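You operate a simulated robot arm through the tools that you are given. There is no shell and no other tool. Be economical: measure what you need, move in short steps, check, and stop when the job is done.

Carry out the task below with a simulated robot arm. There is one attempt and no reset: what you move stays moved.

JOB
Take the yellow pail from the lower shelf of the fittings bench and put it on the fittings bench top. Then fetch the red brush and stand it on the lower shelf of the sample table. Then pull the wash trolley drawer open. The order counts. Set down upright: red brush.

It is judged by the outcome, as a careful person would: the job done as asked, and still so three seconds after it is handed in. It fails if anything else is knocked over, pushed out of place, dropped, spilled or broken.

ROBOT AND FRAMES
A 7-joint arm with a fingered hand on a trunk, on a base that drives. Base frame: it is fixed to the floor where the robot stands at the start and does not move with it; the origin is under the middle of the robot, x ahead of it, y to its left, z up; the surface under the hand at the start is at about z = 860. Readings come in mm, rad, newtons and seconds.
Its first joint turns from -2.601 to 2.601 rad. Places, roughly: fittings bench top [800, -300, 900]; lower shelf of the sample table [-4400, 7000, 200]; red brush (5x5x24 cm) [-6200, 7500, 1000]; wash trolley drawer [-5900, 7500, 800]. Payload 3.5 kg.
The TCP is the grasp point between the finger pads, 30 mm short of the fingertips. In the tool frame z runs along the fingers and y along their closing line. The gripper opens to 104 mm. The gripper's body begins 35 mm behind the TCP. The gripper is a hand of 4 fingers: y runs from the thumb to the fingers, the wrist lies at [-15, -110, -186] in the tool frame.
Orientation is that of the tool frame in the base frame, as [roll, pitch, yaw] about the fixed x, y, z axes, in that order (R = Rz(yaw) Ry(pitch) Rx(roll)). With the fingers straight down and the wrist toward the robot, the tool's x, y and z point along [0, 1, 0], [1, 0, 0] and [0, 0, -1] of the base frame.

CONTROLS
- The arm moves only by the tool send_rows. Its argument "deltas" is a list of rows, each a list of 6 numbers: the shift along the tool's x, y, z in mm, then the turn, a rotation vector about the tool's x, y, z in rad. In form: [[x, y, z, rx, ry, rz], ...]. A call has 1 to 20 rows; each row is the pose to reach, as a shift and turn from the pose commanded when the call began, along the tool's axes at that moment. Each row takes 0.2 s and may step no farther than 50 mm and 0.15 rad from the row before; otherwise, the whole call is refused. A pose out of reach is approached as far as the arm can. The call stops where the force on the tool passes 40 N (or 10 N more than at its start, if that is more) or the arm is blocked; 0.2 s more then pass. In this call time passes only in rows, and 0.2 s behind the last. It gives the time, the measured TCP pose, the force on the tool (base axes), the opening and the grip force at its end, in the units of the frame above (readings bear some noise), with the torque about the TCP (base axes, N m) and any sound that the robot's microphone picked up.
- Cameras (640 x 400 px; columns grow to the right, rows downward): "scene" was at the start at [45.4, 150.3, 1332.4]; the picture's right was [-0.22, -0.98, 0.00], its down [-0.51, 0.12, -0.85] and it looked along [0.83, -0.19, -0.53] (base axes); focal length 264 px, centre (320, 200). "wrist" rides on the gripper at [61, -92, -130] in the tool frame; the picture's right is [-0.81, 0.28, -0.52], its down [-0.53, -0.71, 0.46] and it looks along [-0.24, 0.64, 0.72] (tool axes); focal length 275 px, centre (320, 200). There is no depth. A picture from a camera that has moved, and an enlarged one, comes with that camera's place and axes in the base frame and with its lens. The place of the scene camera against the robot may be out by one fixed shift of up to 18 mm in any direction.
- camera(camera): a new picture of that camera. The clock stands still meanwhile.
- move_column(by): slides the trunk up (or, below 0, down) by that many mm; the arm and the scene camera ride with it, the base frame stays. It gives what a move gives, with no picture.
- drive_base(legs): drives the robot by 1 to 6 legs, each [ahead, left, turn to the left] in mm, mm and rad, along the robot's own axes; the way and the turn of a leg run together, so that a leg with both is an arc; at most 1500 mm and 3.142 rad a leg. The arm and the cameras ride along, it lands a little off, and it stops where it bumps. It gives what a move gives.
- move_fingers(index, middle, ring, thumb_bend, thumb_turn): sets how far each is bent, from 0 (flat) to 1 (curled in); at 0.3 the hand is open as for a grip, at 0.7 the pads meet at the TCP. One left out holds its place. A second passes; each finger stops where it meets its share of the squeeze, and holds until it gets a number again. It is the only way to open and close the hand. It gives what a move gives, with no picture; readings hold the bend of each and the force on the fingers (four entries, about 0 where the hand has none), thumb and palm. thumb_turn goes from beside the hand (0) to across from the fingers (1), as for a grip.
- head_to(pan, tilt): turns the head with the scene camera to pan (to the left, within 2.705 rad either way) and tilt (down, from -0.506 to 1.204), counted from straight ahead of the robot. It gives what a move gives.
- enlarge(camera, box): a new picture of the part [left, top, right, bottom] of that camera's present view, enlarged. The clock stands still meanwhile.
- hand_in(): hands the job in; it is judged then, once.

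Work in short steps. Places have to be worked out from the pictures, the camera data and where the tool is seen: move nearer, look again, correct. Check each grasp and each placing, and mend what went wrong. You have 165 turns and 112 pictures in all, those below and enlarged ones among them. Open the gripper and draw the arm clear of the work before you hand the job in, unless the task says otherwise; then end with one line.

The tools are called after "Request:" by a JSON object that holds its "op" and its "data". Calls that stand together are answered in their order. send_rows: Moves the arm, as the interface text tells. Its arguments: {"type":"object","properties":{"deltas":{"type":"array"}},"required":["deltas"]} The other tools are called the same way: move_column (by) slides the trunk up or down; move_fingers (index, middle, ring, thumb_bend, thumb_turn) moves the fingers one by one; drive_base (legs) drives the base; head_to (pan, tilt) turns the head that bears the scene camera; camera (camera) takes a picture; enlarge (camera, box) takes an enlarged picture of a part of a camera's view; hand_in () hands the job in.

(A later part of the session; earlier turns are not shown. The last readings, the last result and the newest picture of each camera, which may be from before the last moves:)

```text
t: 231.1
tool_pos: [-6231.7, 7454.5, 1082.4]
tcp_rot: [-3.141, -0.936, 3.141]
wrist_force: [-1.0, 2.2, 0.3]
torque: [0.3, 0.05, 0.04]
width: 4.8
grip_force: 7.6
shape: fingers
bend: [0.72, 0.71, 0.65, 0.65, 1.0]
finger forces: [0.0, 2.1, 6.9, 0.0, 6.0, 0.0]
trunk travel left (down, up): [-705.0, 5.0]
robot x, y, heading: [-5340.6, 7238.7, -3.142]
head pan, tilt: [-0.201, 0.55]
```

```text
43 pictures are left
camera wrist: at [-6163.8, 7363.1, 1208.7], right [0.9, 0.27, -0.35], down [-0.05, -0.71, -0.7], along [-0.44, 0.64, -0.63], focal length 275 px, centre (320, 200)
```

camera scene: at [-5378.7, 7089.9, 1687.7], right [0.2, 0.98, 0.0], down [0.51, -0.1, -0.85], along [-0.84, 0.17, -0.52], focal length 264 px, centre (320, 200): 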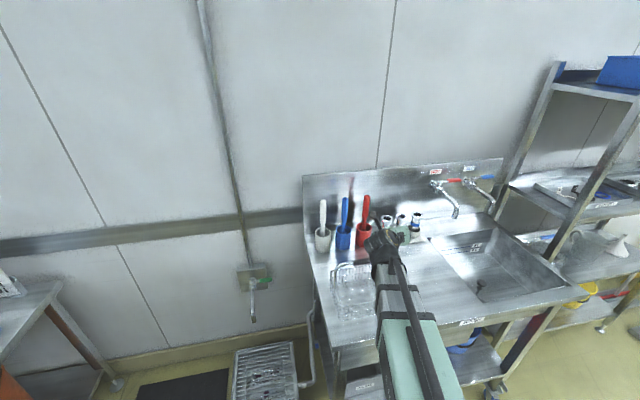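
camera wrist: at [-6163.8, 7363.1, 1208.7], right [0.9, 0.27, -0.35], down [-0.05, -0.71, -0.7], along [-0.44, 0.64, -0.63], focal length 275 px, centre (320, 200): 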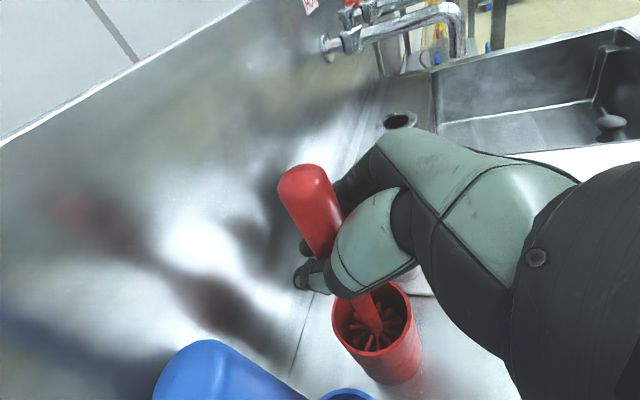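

Ring, middle and thumb hold the handle at ~7 N, ample for a light brush. Test-lift 30 mm.

Request:
{"op": "send_rows", "data": {"deltas": [[8, 0, -5.9, 0, 0, 0], [16.1, 0, -11.8, 0, 0, 0], [24.2, 0, -17.8, 0, 0, 0]]}}

Request:
{"op": "camera", "data": {"camera": "wrist"}}

Request:
{"op": "enlarge", "data": {"camera": "scene", "box": [300, 170, 440, 270]}}

```text
t: 231.8
tool_pos: [-6232.6, 7455.3, 1112.5]
tcp_rot: [3.141, -0.936, -3.141]
wrist_force: [-0.9, 1.8, -1.0]
torque: [0.2, 0.05, 0.01]
width: 5.1
grip_force: 7.0
shape: fingers
bend: [0.72, 0.71, 0.65, 0.65, 1.0]
finger forces: [0.1, 2.0, 6.1, 0.1, 6.0, 0.1]
trunk travel left (down, up): [-705.0, 5.0]
robot x, y, heading: [-5339.1, 7240.1, -3.144]
head pan, tilt: [-0.201, 0.55]
```

```text
42 pictures are left
camera wrist: at [-6163.9, 7363.5, 1239.0], right [0.9, 0.27, -0.35], down [-0.05, -0.71, -0.7], along [-0.44, 0.64, -0.63], focal length 275 px, centre (320, 200)
```

wrist: 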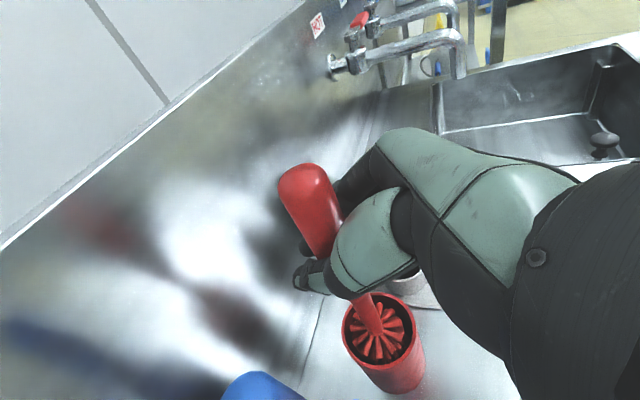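

```text
4.00 times, centred on (370, 220) of scene
camera zoom: at [-5378.8, 7090.1, 1687.7], right [0.2, 0.98, 0.0], down [0.51, -0.1, -0.85], along [-0.84, 0.17, -0.52], focal length 1055 px, centre (120, 120)
```

zoom: 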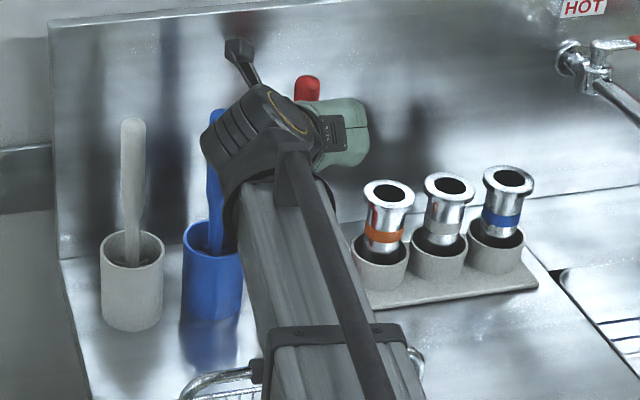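

The brush is rising out of its cup. Continue up another 100 mm.

Request:
{"op": "send_rows", "data": {"deltas": [[16.1, 0, -11.8, 0, 0, 0], [32.2, 0, -23.7, 0, 0, 0], [48.4, 0, -35.5, 0, 0, 0], [64.5, 0, -47.4, 0, 0, 0], [80.6, 0, -59.2, 0, 0, 0]]}}

Request:
{"op": "camera", "data": {"camera": "wrist"}}

Request:
{"op": "camera", "data": {"camera": "scene"}}

```text
t: 233.1
tool_pos: [-6233.4, 7454.8, 1212.1]
tcp_rot: [-3.141, -0.936, 3.141]
wrist_force: [0.1, -0.5, -0.5]
torque: [0.05, 0.0, 0.0]
width: 2.4
grip_force: 3.0
shape: fingers
bend: [0.72, 0.72, 0.71, 0.66, 1.0]
finger forces: [1.0, 0.1, 1.9, 0.0, 2.5, 0.0]
trunk travel left (down, up): [-705.0, 5.0]
robot x, y, heading: [-5341.0, 7241.5, -3.139]
head pan, tilt: [-0.201, 0.55]
```

```text
40 pictures are left
camera wrist: at [-6164.7, 7362.9, 1339.4], right [0.9, 0.27, -0.34], down [-0.05, -0.71, -0.7], along [-0.44, 0.65, -0.63], focal length 275 px, centre (320, 200)
```

wrist: 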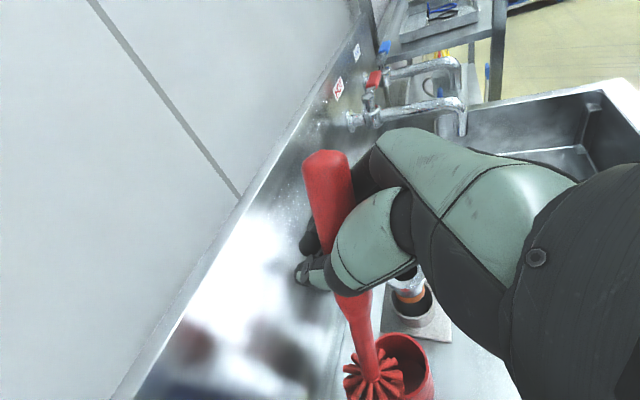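

```text
39 pictures are left
camera scene: at [-5378.7, 7089.8, 1687.6], right [0.2, 0.98, 0.0], down [0.51, -0.1, -0.85], along [-0.84, 0.17, -0.52], focal length 264 px, centre (320, 200)
```

scene: 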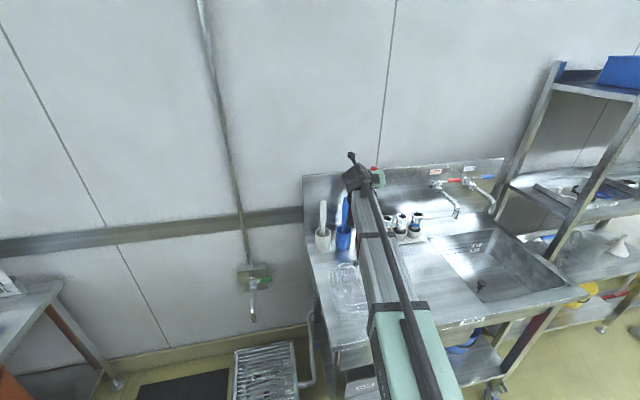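

Brush is out of the cup but the squeeze has dropped to 3 N. I tighten now.

Request:
{"op": "move_fingers", "data": {"index": 0.78, "middle": 0.78, "ring": 0.78, "thumb_bend": 0.72}}

Request:
{"op": "camera", "data": {"camera": "wrist"}}

```text
t: 234.1
tool_pos: [-6232.6, 7453.6, 1212.4]
tcp_rot: [-3.141, -0.937, 3.14]
wrist_force: [-0.1, 0.3, 0.3]
torque: [0.05, -0.02, 0.01]
width: 0.3
grip_force: 0.0
shape: fingers
bend: [0.77, 0.78, 0.78, 0.68, 1.0]
finger forces: [0.0, 0.1, 0.0, 0.0, 0.1, 0.1]
trunk travel left (down, up): [-705.0, 5.0]
robot x, y, heading: [-5340.0, 7240.8, -3.141]
head pan, tilt: [-0.201, 0.55]
```

```text
38 pictures are left
camera wrist: at [-6164.7, 7363.0, 1339.2], right [0.9, 0.27, -0.35], down [-0.05, -0.71, -0.7], along [-0.44, 0.64, -0.63], focal length 275 px, centre (320, 200)
```

wrist: 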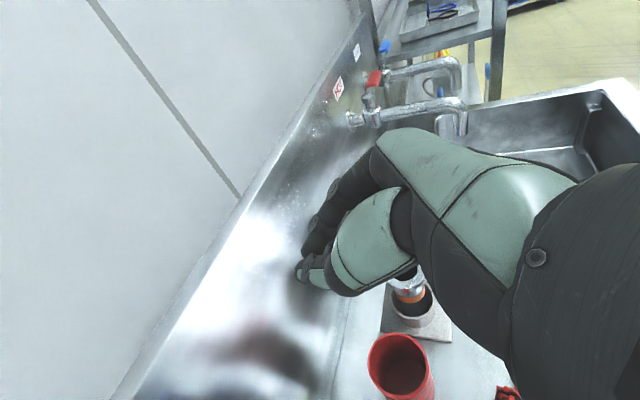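

The brush squeezed out of the grip. I look for where it landed.

Request:
{"op": "enlarge", "data": {"camera": "scene", "box": [280, 130, 520, 330]}}

```text
2.00 times, centred on (400, 230) of scene
camera zoom: at [-5378.8, 7089.9, 1687.7], right [0.2, 0.98, 0.0], down [0.51, -0.1, -0.85], along [-0.84, 0.17, -0.52], focal length 528 px, centre (160, 140)
```

zoom: 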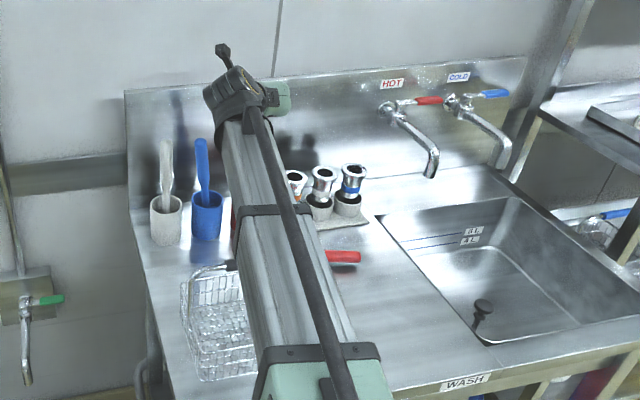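

It fell onto the trolley top, lying flat. I retract the hand 240 mm and look properly.

Request:
{"op": "send_rows", "data": {"deltas": [[-23.7, 0, -32.2, 0, 0, 0], [-47.4, 0, -64.4, 0, 0, 0], [-71, 0, -96.7, 0, 0, 0], [-94.7, 0, -129, 0, 0, 0], [-118.4, 0, -161.2, 0, 0, 0], [-142, 0, -193.4, 0, 0, 0]]}}

Request:
{"op": "move_fingers", "data": {"index": 0.4, "middle": 0.4, "ring": 0.4, "thumb_bend": 0.4}}

Request:
{"op": "camera", "data": {"camera": "wrist"}}

Request:
{"op": "enlarge", "data": {"camera": "scene", "box": [280, 130, 520, 330]}}

```text
t: 235.4
tool_pos: [-5990.7, 7455.0, 1213.8]
tcp_rot: [-3.14, -0.935, 3.14]
wrist_force: [-0.7, -0.3, 0.4]
torque: [-0.01, -0.02, 0.01]
width: 0.1
grip_force: 0.0
shape: fingers
bend: [0.77, 0.78, 0.78, 0.68, 1.0]
finger forces: [0.1, 0.0, 0.1, 0.0, 0.0, 0.0]
trunk travel left (down, up): [-705.0, 5.0]
robot x, y, heading: [-5338.3, 7240.7, -3.143]
head pan, tilt: [-0.201, 0.55]
```

```text
t: 236.4
tool_pos: [-5991.8, 7456.5, 1212.6]
tcp_rot: [3.141, -0.934, 3.141]
wrist_force: [0.6, 0.3, 0.2]
torque: [0.01, 0.01, -0.01]
width: 77.5
grip_force: 0.1
shape: fingers
bend: [0.4, 0.4, 0.4, 0.4, 0.99]
finger forces: [0.0, 0.0, 0.0, 0.1, 0.0, 0.0]
trunk travel left (down, up): [-705.0, 5.0]
robot x, y, heading: [-5336.3, 7240.1, -3.141]
head pan, tilt: [-0.201, 0.55]
```

```text
36 pictures are left
camera wrist: at [-5924.2, 7363.8, 1339.8], right [0.9, 0.27, -0.35], down [-0.05, -0.71, -0.7], along [-0.44, 0.64, -0.63], focal length 275 px, centre (320, 200)
```

wrist: 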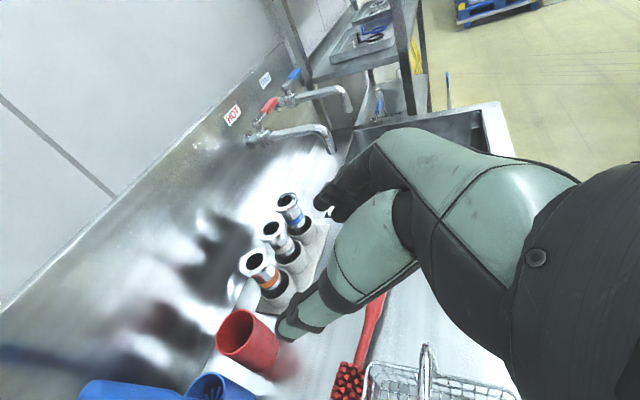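

```text
2.00 times, centred on (400, 230) of scene
camera zoom: at [-5378.7, 7089.9, 1687.7], right [0.2, 0.98, 0.0], down [0.51, -0.1, -0.85], along [-0.84, 0.17, -0.52], focal length 528 px, centre (160, 140)
```

zoom: 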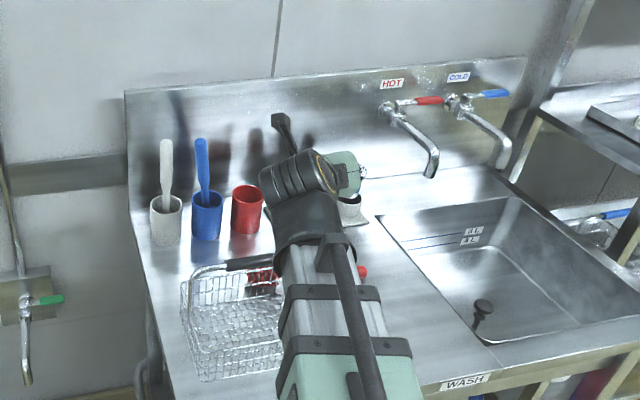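

Brush lies along y, its head beside the basket and handle to the right. I slide the base right 320 mm to uncover it.

Request:
{"op": "drive_base", "data": {"legs": [[0, -320, 0]]}}

Request:
{"op": "head_to", "data": {"pan": 0.0, "tilt": 0.75}}

Request:
{"op": "enlarge", "data": {"camera": "scene", "box": [240, 80, 480, 280]}}

Request:
{"op": "camera", "data": {"camera": "wrist"}}

```text
t: 238.6
tool_pos: [-5994.2, 7775.3, 1212.7]
tcp_rot: [-3.14, -0.935, -3.14]
wrist_force: [-0.4, -0.2, 0.0]
torque: [-0.03, 0.01, 0.01]
width: 77.6
grip_force: 0.0
shape: fingers
bend: [0.4, 0.4, 0.4, 0.4, 0.99]
finger forces: [0.0, 0.0, 0.0, 0.0, 0.1, 0.0]
trunk travel left (down, up): [-705.0, 5.0]
robot x, y, heading: [-5339.2, 7563.1, -3.138]
head pan, tilt: [-0.201, 0.55]
```

```text
t: 239.3
tool_pos: [-5994.7, 7774.5, 1213.1]
tcp_rot: [3.141, -0.935, -3.137]
wrist_force: [0.2, -0.5, 0.4]
torque: [0.0, -0.01, -0.01]
width: 77.6
grip_force: 0.1
shape: fingers
bend: [0.4, 0.4, 0.4, 0.4, 0.99]
finger forces: [0.0, 0.0, 0.1, 0.0, 0.1, 0.0]
trunk travel left (down, up): [-705.0, 5.0]
robot x, y, heading: [-5345.0, 7564.0, -3.135]
head pan, tilt: [0.0, 0.75]
```

```text
2.00 times, centred on (360, 180) of scene
camera zoom: at [-5373.6, 7394.4, 1670.3], right [0.0, 1.0, 0.0], down [0.68, 0.0, -0.73], along [-0.73, 0.0, -0.68], focal length 528 px, centre (240, 240)
```

zoom: 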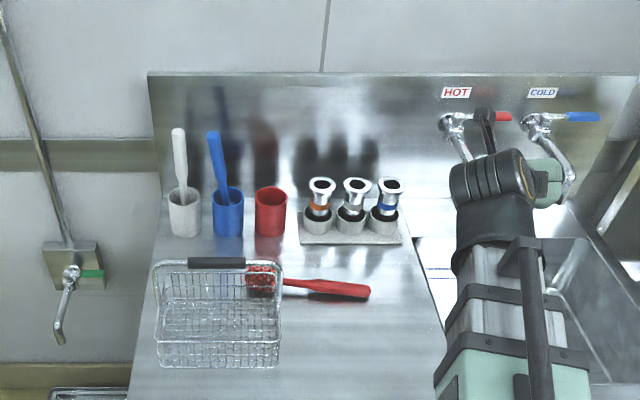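

```text
33 pictures are left
camera wrist: at [-5925.5, 7684.0, 1339.8], right [0.9, 0.28, -0.35], down [-0.05, -0.71, -0.7], along [-0.44, 0.64, -0.63], focal length 275 px, centre (320, 200)
```

wrist: 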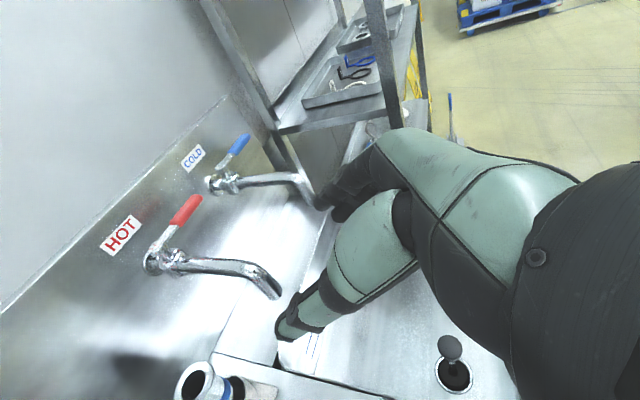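

The brush lies with head at ≈(-6060,7437) and handle end ≈(-6037,7641), clear for a top grasp. Plan: grasp the handle from above (handle along tool x, head at +x), then turn −90° about the tool axis and pitch up so the head hangs down. First I test that wrist orientation in free air.

Request:
{"op": "send_rows", "data": {"deltas": [[0, 0, 0, 0, 0, -0.143], [0, 0, 0, 0, 0, -0.286], [0, 0, 0, 0, 0, -0.428], [0, 0, 0, 0, 0, -0.571], [0, 0, 0, 0, 0, -0.714], [0, 0, 0, 0, 0, -0.857], [0, 0, 0, 0, 0, -1.0], [0, 0, 0, 0, 0, -1.143], [0, 0, 0, 0, 0, -1.285], [0, 0, 0, 0, 0, -1.428], [0, 0, 0, 0, 0, -1.571]]}}

Request:
{"op": "send_rows", "data": {"deltas": [[0, 0, 0, 0, 0, -0.143], [0, 0, 0, 0, 0, -0.286], [0, 0, 0, 0, 0, -0.428], [0, 0, 0, 0, 0, -0.571], [0, 0, 0, 0, 0, -0.714], [0, 0, 0, 0, 0, -0.857], [0, 0, 0, 0, 0, -1.0], [0, 0, 0, 0, 0, -1.143], [0, 0, 0, 0, 0, -1.285], [0, 0, 0, 0, 0, -1.428], [0, 0, 0, 0, 0, -1.571]]}}

```text
t: 241.7
tool_pos: [-5994.1, 7776.4, 1212.7]
tcp_rot: [2.207, 0.001, -1.566]
wrist_force: [-0.2, -0.5, -0.6]
torque: [0.0, 0.04, -0.01]
width: 77.3
grip_force: 0.0
shape: fingers
bend: [0.4, 0.4, 0.4, 0.4, 0.99]
finger forces: [0.0, 0.1, 0.0, 0.0, 0.1, 0.1]
trunk travel left (down, up): [-705.0, 5.0]
robot x, y, heading: [-5342.3, 7559.8, -3.135]
head pan, tilt: [0.0, 0.75]
```

```text
t: 244.1
tool_pos: [-5995.1, 7775.4, 1212.7]
tcp_rot: [-3.138, 0.936, 0.008]
wrist_force: [0.0, 0.8, 0.0]
torque: [-0.01, 0.0, -0.02]
width: 77.3
grip_force: 0.0
shape: fingers
bend: [0.4, 0.4, 0.4, 0.4, 0.99]
finger forces: [0.0, 0.1, 0.0, 0.0, 0.1, 0.0]
trunk travel left (down, up): [-705.0, 5.0]
robot x, y, heading: [-5343.5, 7564.1, -3.138]
head pan, tilt: [0.0, 0.75]
```

That orientation is reachable. Now test pitching up to horizontal.

Request:
{"op": "send_rows", "data": {"deltas": [[0, 0, 0, 0, -0.126, 0], [0, 0, 0, 0, -0.252, 0], [0, 0, 0, 0, -0.378, 0], [0, 0, 0, 0, -0.504, 0], [0, 0, 0, 0, -0.63, 0]]}}

```text
t: 245.3
tool_pos: [-5993.8, 7774.7, 1224.6]
tcp_rot: [3.097, 1.494, -0.043]
wrist_force: [-0.7, -0.3, 0.4]
torque: [0.04, -0.01, 0.0]
width: 77.3
grip_force: 0.1
shape: fingers
bend: [0.4, 0.4, 0.4, 0.4, 0.99]
finger forces: [0.0, 0.0, 0.0, 0.0, 0.0, 0.1]
out of reach, approached as far as the arm can: row 5
trunk travel left (down, up): [-705.0, 5.0]
robot x, y, heading: [-5339.9, 7563.8, -3.138]
head pan, tilt: [0.0, 0.75]
```

Nearly horizontal is reachable (86°). To gain margin I'll grasp with the tool rolled ~14° toward the head. Now return to a downward pose: pitch down, then turn back 90°.

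Request:
{"op": "send_rows", "data": {"deltas": [[0, 0, 0, 0, 0.141, 0], [0, 0, 0, 0, 0.282, 0], [0, 0, 0, 0, 0.423, 0], [0, 0, 0, 0, 0.564, 0], [0, 0, 0, 0, 0.705, 0], [0, 0, 0, 0, 0.846, 0], [0, 0, 0, 0, 0.987, 0], [0, 0, 0, 0, 1.13, 0]]}}

Request:
{"op": "send_rows", "data": {"deltas": [[0, 0, 0, 0, 0, 0.143], [0, 0, 0, 0, 0, 0.286], [0, 0, 0, 0, 0, 0.428], [0, 0, 0, 0, 0, 0.571], [0, 0, 0, 0, 0, 0.714], [0, 0, 0, 0, 0, 0.857], [0, 0, 0, 0, 0, 1.0], [0, 0, 0, 0, 0, 1.143], [0, 0, 0, 0, 0, 1.285], [0, 0, 0, 0, 0, 1.428], [0, 0, 0, 0, 0, 1.571]]}}

Request:
{"op": "drive_base", "data": {"legs": [[0, 185, 0]]}}

```text
t: 247.1
tool_pos: [-5996.3, 7773.1, 1224.2]
tcp_rot: [3.14, 0.359, 0.002]
wrist_force: [0.0, 0.8, 0.0]
torque: [0.0, 0.03, 0.02]
width: 77.2
grip_force: 0.0
shape: fingers
bend: [0.4, 0.4, 0.4, 0.4, 0.99]
finger forces: [0.1, 0.0, 0.1, 0.0, 0.0, 0.0]
trunk travel left (down, up): [-705.0, 5.0]
robot x, y, heading: [-5337.5, 7563.8, -3.138]
head pan, tilt: [0.0, 0.75]
```

```text
t: 249.5
tool_pos: [-5994.7, 7775.2, 1226.1]
tcp_rot: [2.779, -0.004, -1.569]
wrist_force: [0.1, 0.1, 0.0]
torque: [0.01, -0.01, 0.04]
width: 77.3
grip_force: 0.1
shape: fingers
bend: [0.4, 0.4, 0.4, 0.4, 0.99]
finger forces: [0.1, 0.0, 0.0, 0.0, 0.0, 0.1]
trunk travel left (down, up): [-705.0, 5.0]
robot x, y, heading: [-5343.6, 7566.4, -3.138]
head pan, tilt: [0.0, 0.75]
```

```text
t: 251.1
tool_pos: [-5993.5, 7587.3, 1224.7]
tcp_rot: [2.777, -0.001, -1.57]
wrist_force: [-1.1, -0.3, 0.1]
torque: [0.0, -0.02, 0.0]
width: 77.7
grip_force: 0.1
shape: fingers
bend: [0.4, 0.4, 0.4, 0.4, 0.99]
finger forces: [0.1, 0.0, 0.0, 0.1, 0.0, 0.0]
trunk travel left (down, up): [-705.0, 5.0]
robot x, y, heading: [-5335.8, 7380.3, -3.142]
head pan, tilt: [0.0, 0.75]
```

Apply the roll (and a slight yaw to match the handle), then look with the wrist camera.

Request:
{"op": "send_rows", "data": {"deltas": [[0, 0, 0, 0, 0.12, 0.05], [0, 0, 0, 0, 0.24, 0.1]]}}

Request:
{"op": "camera", "data": {"camera": "wrist"}}

Request:
{"op": "camera", "data": {"camera": "scene"}}

```text
t: 251.7
tool_pos: [-5992.9, 7589.8, 1225.8]
tcp_rot: [2.78, -0.263, -1.578]
wrist_force: [0.6, 1.3, 0.5]
torque: [-0.02, -0.04, 0.02]
width: 77.3
grip_force: 0.0
shape: fingers
bend: [0.4, 0.4, 0.4, 0.4, 0.99]
finger forces: [0.1, 0.0, 0.1, 0.0, 0.0, 0.0]
trunk travel left (down, up): [-705.0, 5.0]
robot x, y, heading: [-5339.9, 7379.5, -3.133]
head pan, tilt: [0.0, 0.75]
```

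```text
32 pictures are left
camera wrist: at [-5862.1, 7553.7, 1326.7], right [-0.07, 0.93, 0.35], down [0.51, 0.33, -0.79], along [-0.86, 0.12, -0.5], focal length 275 px, centre (320, 200)
```

wrist: 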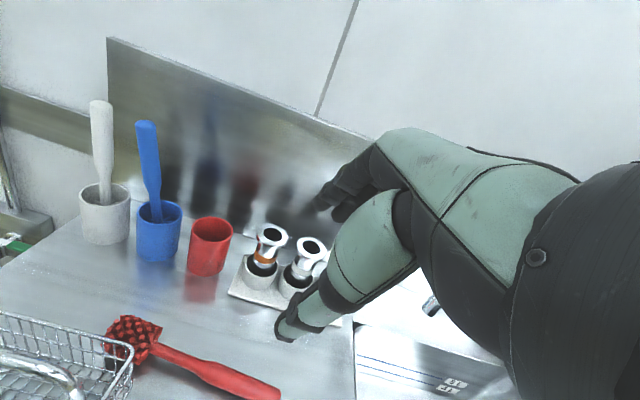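

```text
31 pictures are left
camera scene: at [-5372.9, 7209.3, 1670.3], right [0.0, 1.0, 0.0], down [0.68, 0.0, -0.73], along [-0.73, 0.0, -0.68], focal length 264 px, centre (320, 200)
```

scene: 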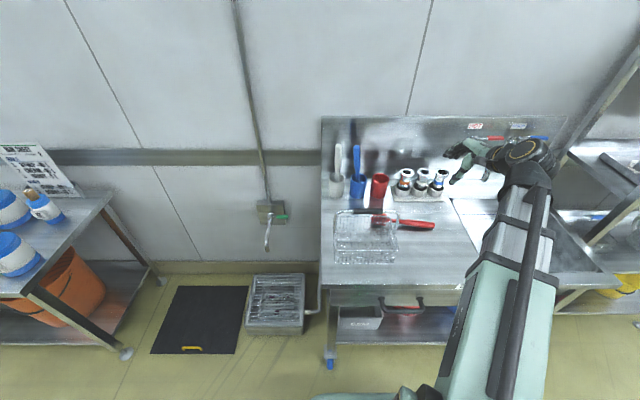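

The trolley top is ~893, handle centre ~905, handle line x≈-6052 at y=7580. I bring the tool vertical in the fore-aft sense so both sides clear the surface.

Request:
{"op": "send_rows", "data": {"deltas": [[0, 0, 0, 0.12, 0, 0], [0, 0, 0, 0.24, 0, 0], [0, 0, 0, 0.35, 0, 0]]}}

```text
t: 252.4
tool_pos: [-5993.0, 7588.8, 1224.5]
tcp_rot: [3.132, -0.265, -1.577]
wrist_force: [0.2, 0.8, 0.0]
torque: [0.0, 0.0, -0.02]
width: 77.7
grip_force: 0.0
shape: fingers
bend: [0.4, 0.4, 0.4, 0.4, 0.99]
finger forces: [0.0, 0.0, 0.0, 0.0, 0.0, 0.0]
trunk travel left (down, up): [-705.0, 5.0]
robot x, y, heading: [-5337.2, 7376.5, -3.136]
head pan, tilt: [0.0, 0.75]
```

Descend to z≈960 over the handle, with the small yaw.

Request:
{"op": "send_rows", "data": {"deltas": [[-8.6, 8.4, 36.7, -0.005, 0, 0.02], [-17.1, 16.9, 73.4, -0.01, 0, 0.04], [-25.7, 25.3, 110, -0.015, 0, 0.06], [-34.3, 33.7, 147, -0.02, 0, 0.08], [-42.9, 42.1, 183.6, -0.025, 0, 0.1], [-51.4, 50.6, 220, -0.03, 0, 0.12], [-60, 59, 257, -0.036, 0, 0.135]]}}

Request:
{"op": "camera", "data": {"camera": "wrist"}}

Request:
{"op": "enlarge", "data": {"camera": "scene", "box": [320, 120, 520, 270]}}

```text
t: 254.1
tool_pos: [-6056.0, 7579.6, 960.4]
tcp_rot: [3.13, -0.265, -1.717]
wrist_force: [0.0, 0.3, -0.8]
torque: [0.02, 0.01, -0.02]
width: 77.5
grip_force: 0.1
shape: fingers
bend: [0.4, 0.4, 0.4, 0.4, 0.99]
finger forces: [0.0, 0.0, 0.1, 0.1, 0.1, 0.0]
trunk travel left (down, up): [-705.0, 5.0]
robot x, y, heading: [-5342.2, 7381.9, -3.143]
head pan, tilt: [0.0, 0.75]
```

```text
30 pictures are left
camera wrist: at [-5968.7, 7541.4, 1101.4], right [-0.13, 0.95, 0.29], down [0.76, 0.29, -0.59], along [-0.64, 0.14, -0.76], focal length 275 px, centre (320, 200)
```

wrist: 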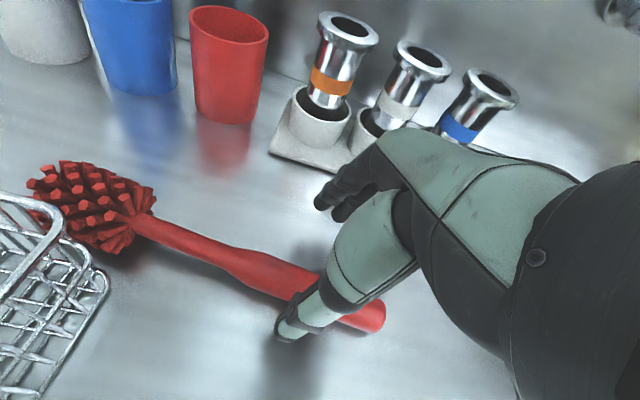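

```text
2.67 times, centred on (420, 195) of scene
camera zoom: at [-5373.2, 7209.0, 1670.3], right [0.0, 1.0, 0.0], down [0.68, 0.0, -0.73], along [-0.73, 0.0, -0.68], focal length 703 px, centre (53, 213)
```

zoom: 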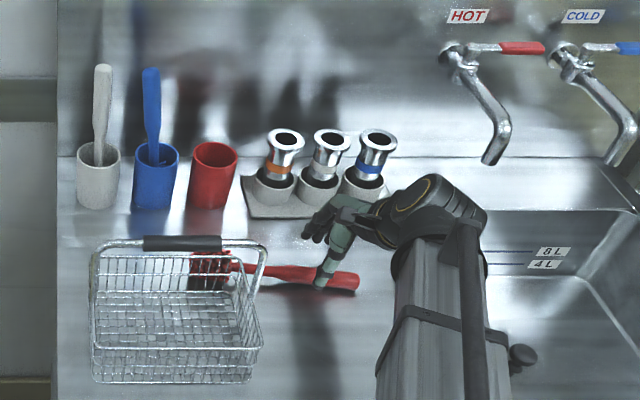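

Handle runs right between thumb and fingers. Descend to ~z 930, then feel down in small steps.

Request:
{"op": "send_rows", "data": {"deltas": [[-2.6, -2, 9.7, 0, 0, 0], [-5.2, -3, 19.3, 0, 0, 0], [-7.8, -4, 29, 0, 0, 0]]}}

Request:
{"op": "camera", "data": {"camera": "wrist"}}

```text
t: 254.8
tool_pos: [-6050.9, 7580.3, 934.5]
tcp_rot: [3.122, -0.265, -1.717]
wrist_force: [2.3, 1.7, 24.5]
torque: [0.67, 1.05, -0.14]
width: 77.5
grip_force: 12.5
shape: fingers
bend: [0.4, 0.39, 0.38, 0.4, 0.99]
finger forces: [0.0, 8.1, 15.9, 0.0, 0.0, 0.0]
trunk travel left (down, up): [-705.0, 5.0]
robot x, y, heading: [-5340.6, 7377.8, -3.14]
head pan, tilt: [0.0, 0.75]
```

```text
28 pictures are left
camera wrist: at [-5962.4, 7542.8, 1075.4], right [-0.13, 0.95, 0.29], down [0.75, 0.28, -0.59], along [-0.64, 0.14, -0.75], focal length 275 px, centre (320, 200)
```

wrist: 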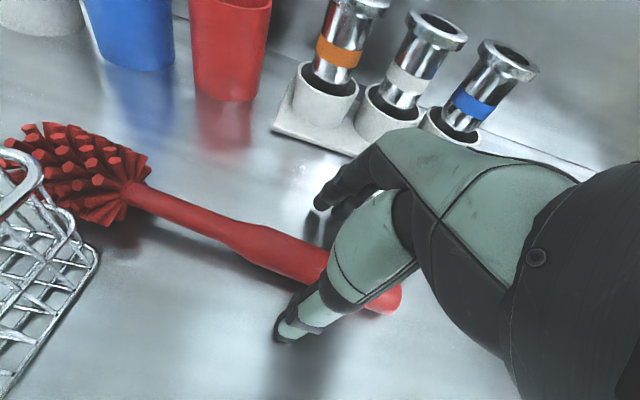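

Fingertips touch the surface at z≈935. I ease up 3 mm, part-close the fingers, then lower more as they curl.

Request:
{"op": "send_rows", "data": {"deltas": [[1, 0, -4, 0, 0, 0]]}}

Request:
{"op": "move_fingers", "data": {"index": 0.52, "middle": 0.52, "ring": 0.52, "thumb_bend": 0.52}}

Request:
{"op": "send_rows", "data": {"deltas": [[-1, 0, 4, 0, 0, 0], [-2, 0, 8, 0, 0, 0], [-3, 0, 12, 0, 0, 0]]}}

Request:
{"op": "camera", "data": {"camera": "wrist"}}

```text
t: 255.2
tool_pos: [-6050.9, 7580.4, 936.3]
tcp_rot: [3.132, -0.263, -1.717]
wrist_force: [0.9, 2.3, 11.7]
torque: [0.37, 0.48, -0.17]
width: 77.3
grip_force: 5.5
shape: fingers
bend: [0.4, 0.39, 0.38, 0.4, 0.99]
finger forces: [0.1, 3.7, 7.0, 0.0, 0.0, 0.0]
trunk travel left (down, up): [-705.0, 5.0]
robot x, y, heading: [-5340.7, 7378.7, -3.147]
head pan, tilt: [0.0, 0.75]
```

```text
t: 256.2
tool_pos: [-6050.5, 7580.2, 936.5]
tcp_rot: [3.126, -0.263, -1.714]
wrist_force: [-6.3, 0.4, 23.5]
torque: [0.56, 1.11, 0.07]
width: 47.5
grip_force: 11.7
shape: fingers
bend: [0.52, 0.49, 0.45, 0.52, 1.0]
finger forces: [0.0, 8.4, 15.1, 0.1, 0.1, 0.0]
trunk travel left (down, up): [-705.0, 5.0]
robot x, y, heading: [-5337.6, 7382.8, -3.138]
head pan, tilt: [0.0, 0.75]
```

```text
t: 256.7
tool_pos: [-6053.2, 7581.7, 937.3]
tcp_rot: [3.119, -0.265, -1.719]
wrist_force: [-2.9, -0.7, 24.7]
torque: [0.58, 0.9, 0.09]
width: 47.1
grip_force: 12.2
shape: fingers
bend: [0.52, 0.52, 0.47, 0.52, 1.0]
finger forces: [0.1, 4.5, 19.5, 0.0, 0.0, 0.0]
trunk travel left (down, up): [-705.0, 5.0]
robot x, y, heading: [-5338.1, 7377.5, -3.138]
head pan, tilt: [0.0, 0.75]
stopped in row 2: the force on the tool passed its limit at 44 N (the readings are from after the stop); the commanded pose is now the measured one
```

```text
27 pictures are left
camera wrist: at [-5963.7, 7542.8, 1076.3], right [-0.13, 0.95, 0.29], down [0.75, 0.28, -0.6], along [-0.65, 0.14, -0.75], focal length 275 px, centre (320, 200)
```

wrist: 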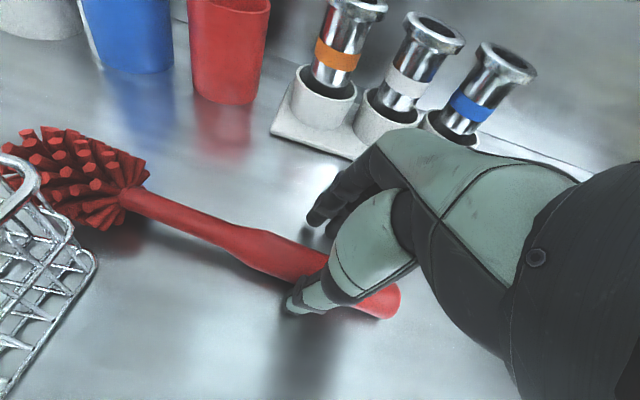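

The roll makes the ring finger touch first. I lift slightly, take out most of the roll, reopen a little, and try again.

Request:
{"op": "send_rows", "data": {"deltas": [[3, 0, -12, 0, 0, 0], [3, 0, -12, 0, -0.11, 0], [3, 0, -12, 0, -0.22, 0]]}}

Request:
{"op": "move_fingers", "data": {"index": 0.5, "middle": 0.5, "ring": 0.5, "thumb_bend": 0.5}}

Request:
{"op": "send_rows", "data": {"deltas": [[0, 0, 5, 0, 0, 0], [0, 0, 10, 0, 0, 0], [0, 0, 14, 0, 0, 0], [0, 0, 17, 0, 0, 0]]}}

```text
t: 257.5
tool_pos: [-6053.0, 7581.9, 946.9]
tcp_rot: [3.126, -0.045, -1.721]
wrist_force: [0.6, 0.8, -0.1]
torque: [0.02, -0.03, 0.01]
width: 47.2
grip_force: 0.0
shape: fingers
bend: [0.52, 0.52, 0.52, 0.52, 1.0]
finger forces: [0.1, 0.0, 0.1, 0.1, 0.1, 0.0]
trunk travel left (down, up): [-705.0, 5.0]
robot x, y, heading: [-5339.3, 7378.6, -3.138]
head pan, tilt: [0.0, 0.75]
```

```text
t: 258.5
tool_pos: [-6052.5, 7581.5, 946.0]
tcp_rot: [3.128, -0.046, -1.72]
wrist_force: [0.5, 0.0, 0.4]
torque: [0.02, 0.01, 0.01]
width: 51.5
grip_force: 0.1
shape: fingers
bend: [0.5, 0.5, 0.5, 0.5, 1.0]
finger forces: [0.1, 0.0, 0.0, 0.0, 0.0, 0.1]
trunk travel left (down, up): [-705.0, 5.0]
robot x, y, heading: [-5339.0, 7379.2, -3.139]
head pan, tilt: [0.0, 0.75]
```

```text
t: 259.5
tool_pos: [-6053.1, 7580.6, 934.1]
tcp_rot: [3.119, -0.047, -1.723]
wrist_force: [-3.3, 3.2, 33.7]
torque: [0.26, -0.05, -0.07]
width: 51.3
grip_force: 17.5
shape: fingers
bend: [0.5, 0.48, 0.5, 0.5, 1.0]
finger forces: [0.1, 16.8, 0.0, 0.1, 17.8, 0.1]
trunk travel left (down, up): [-705.0, 5.0]
robot x, y, heading: [-5339.9, 7378.9, -3.137]
head pan, tilt: [0.0, 0.75]
```

Middle and thumb touch evenly at z≈934. Back off 4 mm and close in stages.

Request:
{"op": "send_rows", "data": {"deltas": [[0, 0, -6, 0, 0, 0]]}}

Request:
{"op": "move_fingers", "data": {"index": 0.6, "middle": 0.6, "ring": 0.6, "thumb_bend": 0.6}}

Request:
{"op": "camera", "data": {"camera": "wrist"}}

```text
t: 259.9
tool_pos: [-6052.9, 7581.4, 933.9]
tcp_rot: [3.126, -0.046, -1.721]
wrist_force: [-1.8, 1.8, 9.6]
torque: [0.22, 0.31, 0.0]
width: 51.5
grip_force: 3.8
shape: fingers
bend: [0.5, 0.48, 0.5, 0.5, 1.0]
finger forces: [0.0, 8.9, 0.1, 0.1, 0.0, 0.1]
trunk travel left (down, up): [-705.0, 5.0]
robot x, y, heading: [-5336.2, 7379.4, -3.134]
head pan, tilt: [0.0, 0.75]
```

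```text
t: 260.9
tool_pos: [-6052.7, 7580.5, 934.5]
tcp_rot: [3.126, -0.046, -1.721]
wrist_force: [0.0, 0.5, 0.4]
torque: [0.0, 0.03, -0.02]
width: 26.5
grip_force: 0.1
shape: fingers
bend: [0.6, 0.6, 0.6, 0.6, 1.0]
finger forces: [0.0, 0.1, 0.0, 0.0, 0.1, 0.0]
trunk travel left (down, up): [-705.0, 5.0]
robot x, y, heading: [-5339.8, 7374.9, -3.14]
head pan, tilt: [0.0, 0.75]
```

```text
26 pictures are left
camera wrist: at [-5969.0, 7512.7, 1066.3], right [-0.14, 0.86, 0.48], down [0.77, 0.4, -0.49], along [-0.62, 0.31, -0.72], focal length 275 px, centre (320, 200)
```

wrist: 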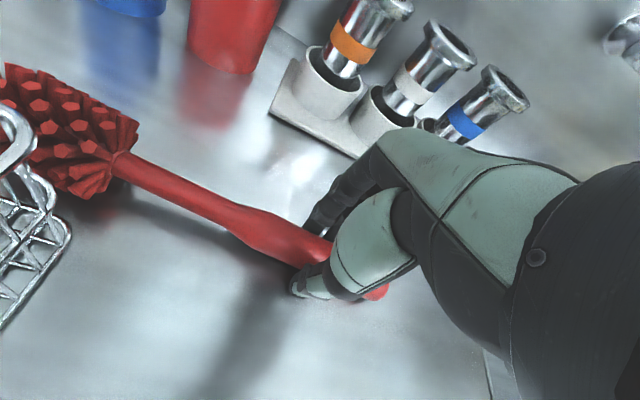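

Fingers now straddle the handle without touching the surface. Lower further until light contact, then close.

Request:
{"op": "send_rows", "data": {"deltas": [[0, 0, 3, 0, 0, 0], [0, 0, 6, 0, 0, 0], [0, 0, 9, 0, 0, 0]]}}

Request:
{"op": "move_fingers", "data": {"index": 0.68, "middle": 0.68, "ring": 0.68, "thumb_bend": 0.68}}

Request:
{"op": "camera", "data": {"camera": "wrist"}}

```text
t: 261.7
tool_pos: [-6054.5, 7580.5, 933.1]
tcp_rot: [3.115, -0.045, -1.724]
wrist_force: [0.6, 0.3, 26.2]
torque: [-0.11, -0.48, 0.03]
width: 27.2
grip_force: 13.0
shape: fingers
bend: [0.6, 0.6, 0.6, 0.61, 1.0]
finger forces: [0.0, 3.7, 0.1, 0.0, 22.1, 0.0]
trunk travel left (down, up): [-705.0, 5.0]
robot x, y, heading: [-5338.6, 7378.7, -3.138]
head pan, tilt: [0.0, 0.75]
stopped in row 3: the force on the tool passed its limit at 44 N (the readings are from after the stop); the commanded pose is now the measured one
```

```text
t: 262.7
tool_pos: [-6051.5, 7581.5, 933.7]
tcp_rot: [3.115, -0.045, -1.723]
wrist_force: [3.2, 2.1, 38.4]
torque: [-0.22, -1.07, 0.05]
width: 18.0
grip_force: 25.1
shape: fingers
bend: [0.66, 0.66, 0.65, 0.64, 1.0]
finger forces: [1.9, 2.3, 2.3, 0.0, 44.0, 0.0]
trunk travel left (down, up): [-705.0, 5.0]
robot x, y, heading: [-5341.1, 7378.0, -3.141]
head pan, tilt: [0.0, 0.75]
```

```text
25 pictures are left
camera wrist: at [-5967.1, 7512.4, 1063.5], right [-0.13, 0.86, 0.49], down [0.77, 0.4, -0.5], along [-0.62, 0.31, -0.72], focal length 275 px, centre (320, 200)
```

wrist: 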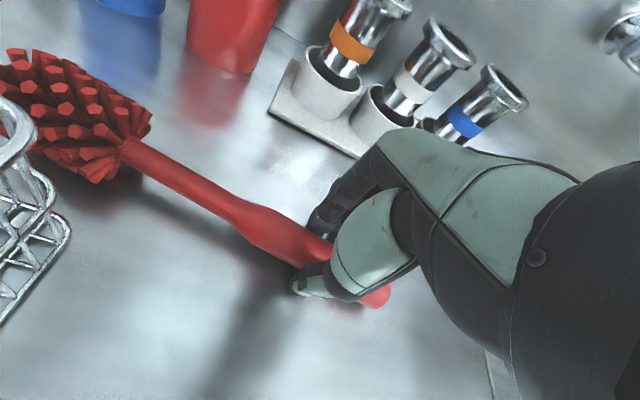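

All three fingers and the thumb touch the handle, but the thumb presses the surface. Ease up a few mm, then squeeze.

Request:
{"op": "send_rows", "data": {"deltas": [[0, 0, -3, 0, 0, 0]]}}

Request:
{"op": "move_fingers", "data": {"index": 0.74, "middle": 0.74, "ring": 0.74, "thumb_bend": 0.72}}

Request:
{"op": "send_rows", "data": {"deltas": [[0, 0, -5, 0, 0, 0], [0, 0, -10, 0, 0, 0], [0, 0, -20, 0, 0, 0]]}}

Request:
{"op": "camera", "data": {"camera": "wrist"}}

```text
t: 263.1
tool_pos: [-6053.0, 7581.7, 933.4]
tcp_rot: [3.118, -0.046, -1.722]
wrist_force: [3.2, 1.1, 17.1]
torque: [-0.11, -0.46, 0.04]
width: 18.0
grip_force: 13.3
shape: fingers
bend: [0.66, 0.66, 0.65, 0.64, 1.0]
finger forces: [1.6, 2.5, 1.9, 0.0, 21.3, 0.1]
trunk travel left (down, up): [-705.0, 5.0]
robot x, y, heading: [-5340.8, 7380.1, -3.141]
head pan, tilt: [0.0, 0.75]
```

```text
t: 264.1
tool_pos: [-6054.2, 7581.0, 932.7]
tcp_rot: [3.119, -0.047, -1.722]
wrist_force: [1.0, 0.5, 3.6]
torque: [-0.08, -0.1, 0.08]
width: 15.6
grip_force: 18.1
shape: fingers
bend: [0.73, 0.73, 0.73, 0.63, 1.0]
finger forces: [7.0, 5.1, 5.1, 0.1, 19.3, 0.0]
trunk travel left (down, up): [-705.0, 5.0]
robot x, y, heading: [-5340.0, 7376.6, -3.137]
head pan, tilt: [0.0, 0.75]
```

```text
t: 264.9
tool_pos: [-6052.4, 7583.5, 952.7]
tcp_rot: [3.119, -0.046, -1.721]
wrist_force: [-0.1, -0.3, -1.5]
torque: [0.07, -0.04, 0.01]
width: 16.1
grip_force: 15.4
shape: fingers
bend: [0.73, 0.73, 0.73, 0.63, 0.99]
finger forces: [8.0, 4.7, 3.9, 0.1, 15.0, 0.0]
trunk travel left (down, up): [-705.0, 5.0]
robot x, y, heading: [-5341.5, 7376.5, -3.14]
head pan, tilt: [0.0, 0.75]
```

```text
24 pictures are left
camera wrist: at [-5968.5, 7514.4, 1083.9], right [-0.13, 0.86, 0.49], down [0.77, 0.4, -0.49], along [-0.62, 0.31, -0.72], focal length 275 px, centre (320, 200)
```

wrist: 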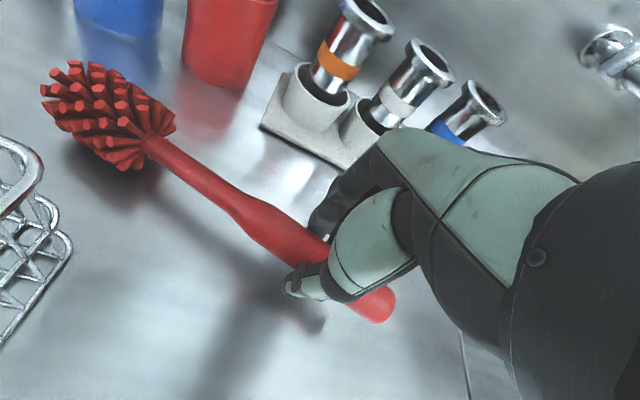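

Solid grip now: three fingers plus thumb at 15 N. Lift the brush well clear (~250 mm).

Request:
{"op": "send_rows", "data": {"deltas": [[0, 0, -45, 0, 0, 0], [0, 0, -90, 0, 0, 0], [0, 0, -135, 0, 0, 0], [0, 0, -180, 0, 0, 0], [0, 0, -225, 0, 0, 0], [0, 0, -260, 0, 0, 0]]}}

Request:
{"op": "drive_base", "data": {"legs": [[0, 480, 0], [0, 0, 1.571]]}}

Request:
{"op": "camera", "data": {"camera": "wrist"}}

```text
t: 266.3
tool_pos: [-6046.0, 7593.4, 1212.9]
tcp_rot: [3.117, -0.045, -1.722]
wrist_force: [-0.5, -1.0, -1.1]
torque: [0.07, -0.04, 0.0]
width: 16.3
grip_force: 14.9
shape: fingers
bend: [0.73, 0.73, 0.73, 0.63, 0.99]
finger forces: [7.9, 4.5, 3.5, 0.0, 14.4, 0.0]
trunk travel left (down, up): [-705.0, 5.0]
robot x, y, heading: [-5341.0, 7379.3, -3.139]
head pan, tilt: [0.0, 0.75]
```

```text
t: 273.0
tool_pos: [-5538.2, 6182.0, 1213.7]
tcp_rot: [3.119, -0.048, -0.136]
wrist_force: [0.3, 1.0, -1.3]
torque: [0.03, 0.0, 0.0]
width: 15.4
grip_force: 14.1
shape: fingers
bend: [0.73, 0.73, 0.73, 0.63, 0.99]
finger forces: [7.0, 4.3, 3.3, 0.0, 13.0, 0.0]
trunk travel left (down, up): [-705.0, 5.0]
robot x, y, heading: [-5333.9, 6890.8, -1.55]
head pan, tilt: [0.0, 0.75]
```

```text
23 pictures are left
camera wrist: at [-5470.7, 6268.4, 1344.0], right [-0.86, -0.15, 0.49], down [-0.41, 0.77, -0.5], along [-0.3, -0.63, -0.72], focal length 275 px, centre (320, 200)
```

wrist: 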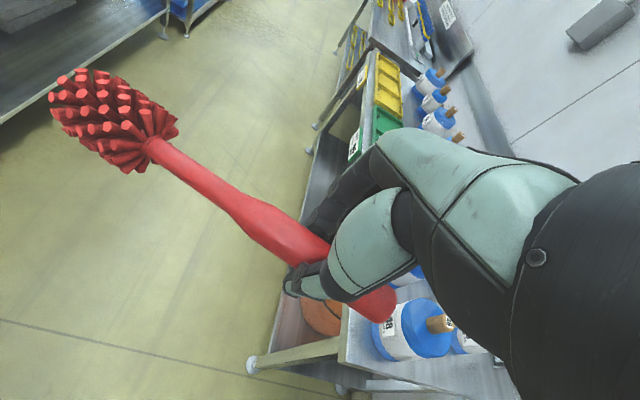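

Brush is held well. Now turn −99° about the tool axis so the head points back toward the robot.

Request:
{"op": "send_rows", "data": {"deltas": [[0, 0, 0, 0, 0, -0.144], [0, 0, 0, 0, 0, -0.288], [0, 0, 0, 0, 0, -0.432], [0, 0, 0, 0, 0, -0.576], [0, 0, 0, 0, 0, -0.72], [0, 0, 0, 0, 0, -0.864], [0, 0, 0, 0, 0, -1.008], [0, 0, 0, 0, 0, -1.152], [0, 0, 0, 0, 0, -1.296], [0, 0, 0, 0, 0, -1.44], [0, 0, 0, 0, 0, -1.584], [0, 0, 0, 0, 0, -1.727]]}}

Request:
{"op": "send_rows", "data": {"deltas": [[0, 0, 0, 0, -0.14, 0], [0, 0, 0, 0, -0.28, 0], [0, 0, 0, 0, -0.42, 0], [0, 0, 0, 0, -0.56, 0], [0, 0, 0, 0, -0.7, 0], [0, 0, 0, 0, -0.84, 0], [0, 0, 0, 0, -0.98, 0], [0, 0, 0, 0, -1.12, 0], [0, 0, 0, 0, -1.26, 0], [0, 0, 0, 0, -1.4, 0]]}}

Request:
{"op": "camera", "data": {"camera": "wrist"}}

Request:
{"op": "camera", "data": {"camera": "scene"}}

```text
t: 275.6
tool_pos: [-5538.3, 6180.4, 1212.8]
tcp_rot: [3.103, 0.036, 1.587]
wrist_force: [0.3, 0.6, -0.3]
torque: [-0.04, 0.02, -0.01]
width: 15.5
grip_force: 14.2
shape: fingers
bend: [0.73, 0.73, 0.73, 0.63, 0.99]
finger forces: [7.1, 4.4, 3.2, 0.1, 13.2, 0.0]
trunk travel left (down, up): [-705.0, 5.0]
robot x, y, heading: [-5335.1, 6894.5, -1.551]
head pan, tilt: [0.0, 0.75]
```

```text
t: 277.8
tool_pos: [-5537.8, 6180.9, 1213.8]
tcp_rot: [2.842, 1.425, 1.294]
wrist_force: [0.5, 0.6, -1.5]
torque: [0.02, 0.02, -0.02]
width: 15.4
grip_force: 13.3
shape: fingers
bend: [0.73, 0.73, 0.73, 0.63, 0.99]
finger forces: [6.7, 4.2, 3.2, 0.1, 12.7, 0.1]
trunk travel left (down, up): [-705.0, 5.0]
robot x, y, heading: [-5337.2, 6892.4, -1.549]
head pan, tilt: [0.0, 0.75]
```

```text
22 pictures are left
camera wrist: at [-5631.2, 6318.1, 1167.2], right [0.23, 0.4, 0.88], down [-0.72, -0.54, 0.43], along [0.65, -0.74, 0.17], focal length 275 px, centre (320, 200)
```

wrist: 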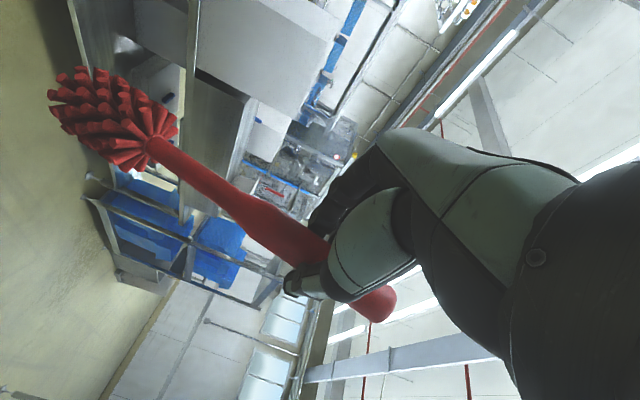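

```text
21 pictures are left
camera scene: at [-5161.3, 6858.3, 1670.3], right [-1.0, -0.02, 0.0], down [-0.01, 0.68, -0.73], along [0.01, -0.73, -0.68], focal length 264 px, centre (320, 200)
```

scene: 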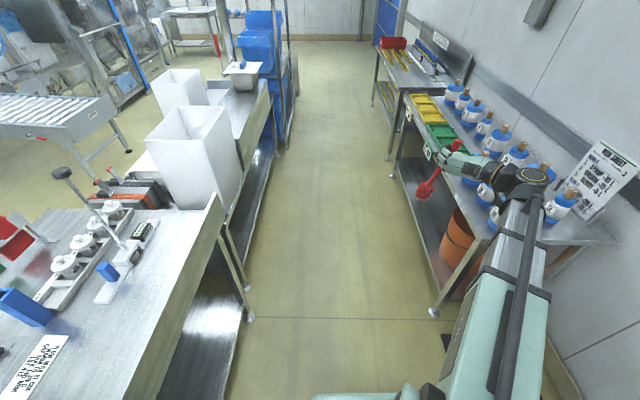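

Brush now hangs head-down but tilts ≈14° toward me. I try pitching further up at the working height (120 mm lower relative to the trunk).

Request:
{"op": "send_rows", "data": {"deltas": [[40, -1.7, 5.6, 0, -0.06, 0], [80, -3.4, 11.2, 0, -0.12, 0], [119, -5, 17, 0, -0.18, 0], [119, -5, 17, 0, -0.25, 0]]}}

```text
t: 278.8
tool_pos: [-5540.1, 6180.1, 1193.0]
tcp_rot: [2.803, 1.45, 1.254]
wrist_force: [0.3, -0.8, -1.2]
torque: [0.02, 0.0, -0.01]
width: 15.1
grip_force: 13.6
shape: fingers
bend: [0.73, 0.73, 0.73, 0.63, 0.99]
finger forces: [6.7, 4.2, 3.1, 0.1, 12.8, 0.0]
out of reach, approached as far as the arm can: row 1, 2, 3, 4
trunk travel left (down, up): [-705.0, 5.0]
robot x, y, heading: [-5336.8, 6892.3, -1.553]
head pan, tilt: [0.0, 0.75]
```

Limit hit. Reaching farther out may free the wrist; I extend 150 mm forward and see.

Request:
{"op": "send_rows", "data": {"deltas": [[0, 0, 45, 0, 0, 0], [0, 0, 90, 0, 0, 0], [0, 0, 135, 0, 0, 0], [0, 0, 180, 0, 0, 0]]}}

```text
t: 279.8
tool_pos: [-5531.4, 5998.5, 1177.2]
tcp_rot: [2.792, 1.439, 1.244]
wrist_force: [0.4, 0.0, -0.9]
torque: [-0.01, -0.02, -0.03]
width: 15.4
grip_force: 13.1
shape: fingers
bend: [0.73, 0.73, 0.73, 0.63, 0.99]
finger forces: [6.7, 4.2, 3.1, 0.1, 12.2, 0.0]
out of reach, approached as far as the arm can: row 4
trunk travel left (down, up): [-705.0, 5.0]
robot x, y, heading: [-5331.6, 6890.7, -1.549]
head pan, tilt: [0.0, 0.75]
```

Now try pitching up further from here.

Request:
{"op": "send_rows", "data": {"deltas": [[0, 0, -40, 0, 0, 0], [0, 0, -40, 0, -0.1, 0], [0, 0, -40, 0, -0.2, 0], [0, 0, -40, 0, -0.25, 0]]}}

```text
t: 280.8
tool_pos: [-5532.8, 6040.9, 1184.9]
tcp_rot: [2.801, 1.445, 1.252]
wrist_force: [0.4, -0.2, -0.8]
torque: [0.02, 0.02, 0.02]
width: 15.0
grip_force: 12.8
shape: fingers
bend: [0.73, 0.73, 0.73, 0.63, 0.99]
finger forces: [6.8, 4.1, 3.1, 0.1, 12.2, 0.0]
out of reach, approached as far as the arm can: row 2, 3, 4
trunk travel left (down, up): [-705.0, 5.0]
robot x, y, heading: [-5333.0, 6892.4, -1.551]
head pan, tilt: [0.0, 0.75]
```

The wrist can't straighten further that way. Instead I'll point the hand sideways (to the robot's right) with the brush hanging: rotate about the (near-vertical) tool x axis by +90°.

Request:
{"op": "send_rows", "data": {"deltas": [[0, 0, -20, 0.13, 0, 0], [0, 0, -40, 0.27, 0, 0], [0, 0, -60, 0.41, 0, 0], [0, 0, -80, 0.55, 0, 0], [0, 0, -100, 0.69, 0, 0], [0, 0, -100, 0.83, 0, 0], [0, 0, -100, 0.97, 0, 0], [0, 0, -100, 1.11, 0, 0], [0, 0, -100, 1.25, 0, 0], [0, 0, -100, 1.39, 0, 0], [0, 0, -100, 1.53, 0, 0]]}}

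```text
t: 283.2
tool_pos: [-5535.1, 6141.5, 1194.5]
tcp_rot: [-1.957, 1.447, 1.244]
wrist_force: [0.2, -0.1, -1.1]
torque: [0.0, -0.01, -0.03]
width: 14.5
grip_force: 12.5
shape: fingers
bend: [0.73, 0.73, 0.73, 0.63, 0.99]
finger forces: [6.8, 3.8, 2.7, 0.0, 12.2, 0.1]
out of reach, approached as far as the arm can: row 7, 8
trunk travel left (down, up): [-705.0, 5.0]
robot x, y, heading: [-5339.3, 6892.6, -1.55]
head pan, tilt: [0.0, 0.75]
```

Reached. Now a small correction turn to bring the brush axis to vertical.

Request:
{"op": "send_rows", "data": {"deltas": [[0, 0, 0, 0.006, -0.078, 0.057], [0, 0, 0, 0.013, -0.155, 0.113]]}}

Request:
{"op": "camera", "data": {"camera": "wrist"}}

Request:
{"op": "camera", "data": {"camera": "scene"}}

```text
t: 283.8
tool_pos: [-5537.3, 6141.2, 1195.1]
tcp_rot: [-0.02, 1.461, -3.104]
wrist_force: [-0.2, -0.9, -0.6]
torque: [0.02, -0.05, 0.0]
width: 14.3
grip_force: 12.7
shape: fingers
bend: [0.73, 0.73, 0.73, 0.63, 0.99]
finger forces: [6.5, 3.7, 3.0, 0.0, 12.2, 0.0]
trunk travel left (down, up): [-705.0, 5.0]
robot x, y, heading: [-5331.7, 6891.5, -1.547]
head pan, tilt: [0.0, 0.75]
```

```text
20 pictures are left
camera wrist: at [-5419.2, 6240.8, 1120.3], right [0.62, -0.24, 0.75], down [-0.43, 0.69, 0.58], along [-0.66, -0.68, 0.32], focal length 275 px, centre (320, 200)
```

wrist: 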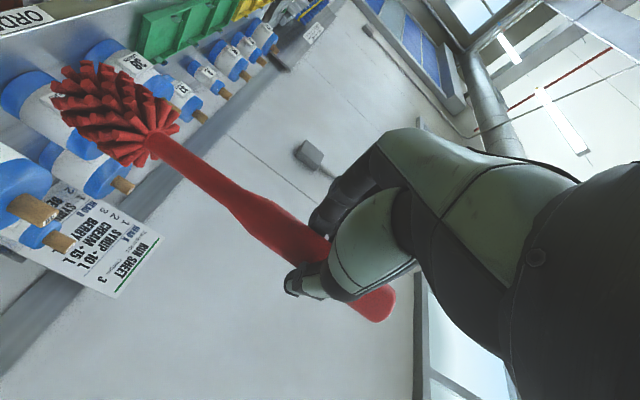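

```text
19 pictures are left
camera scene: at [-5161.3, 6858.2, 1670.3], right [-1.0, -0.02, 0.0], down [-0.01, 0.68, -0.73], along [0.01, -0.73, -0.68], focal length 264 px, centre (320, 200)
```

scene: 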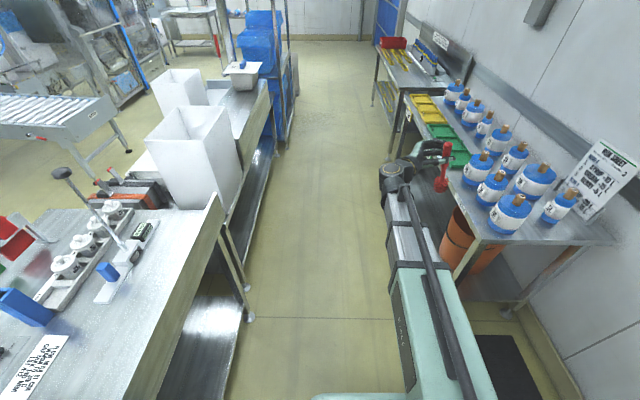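

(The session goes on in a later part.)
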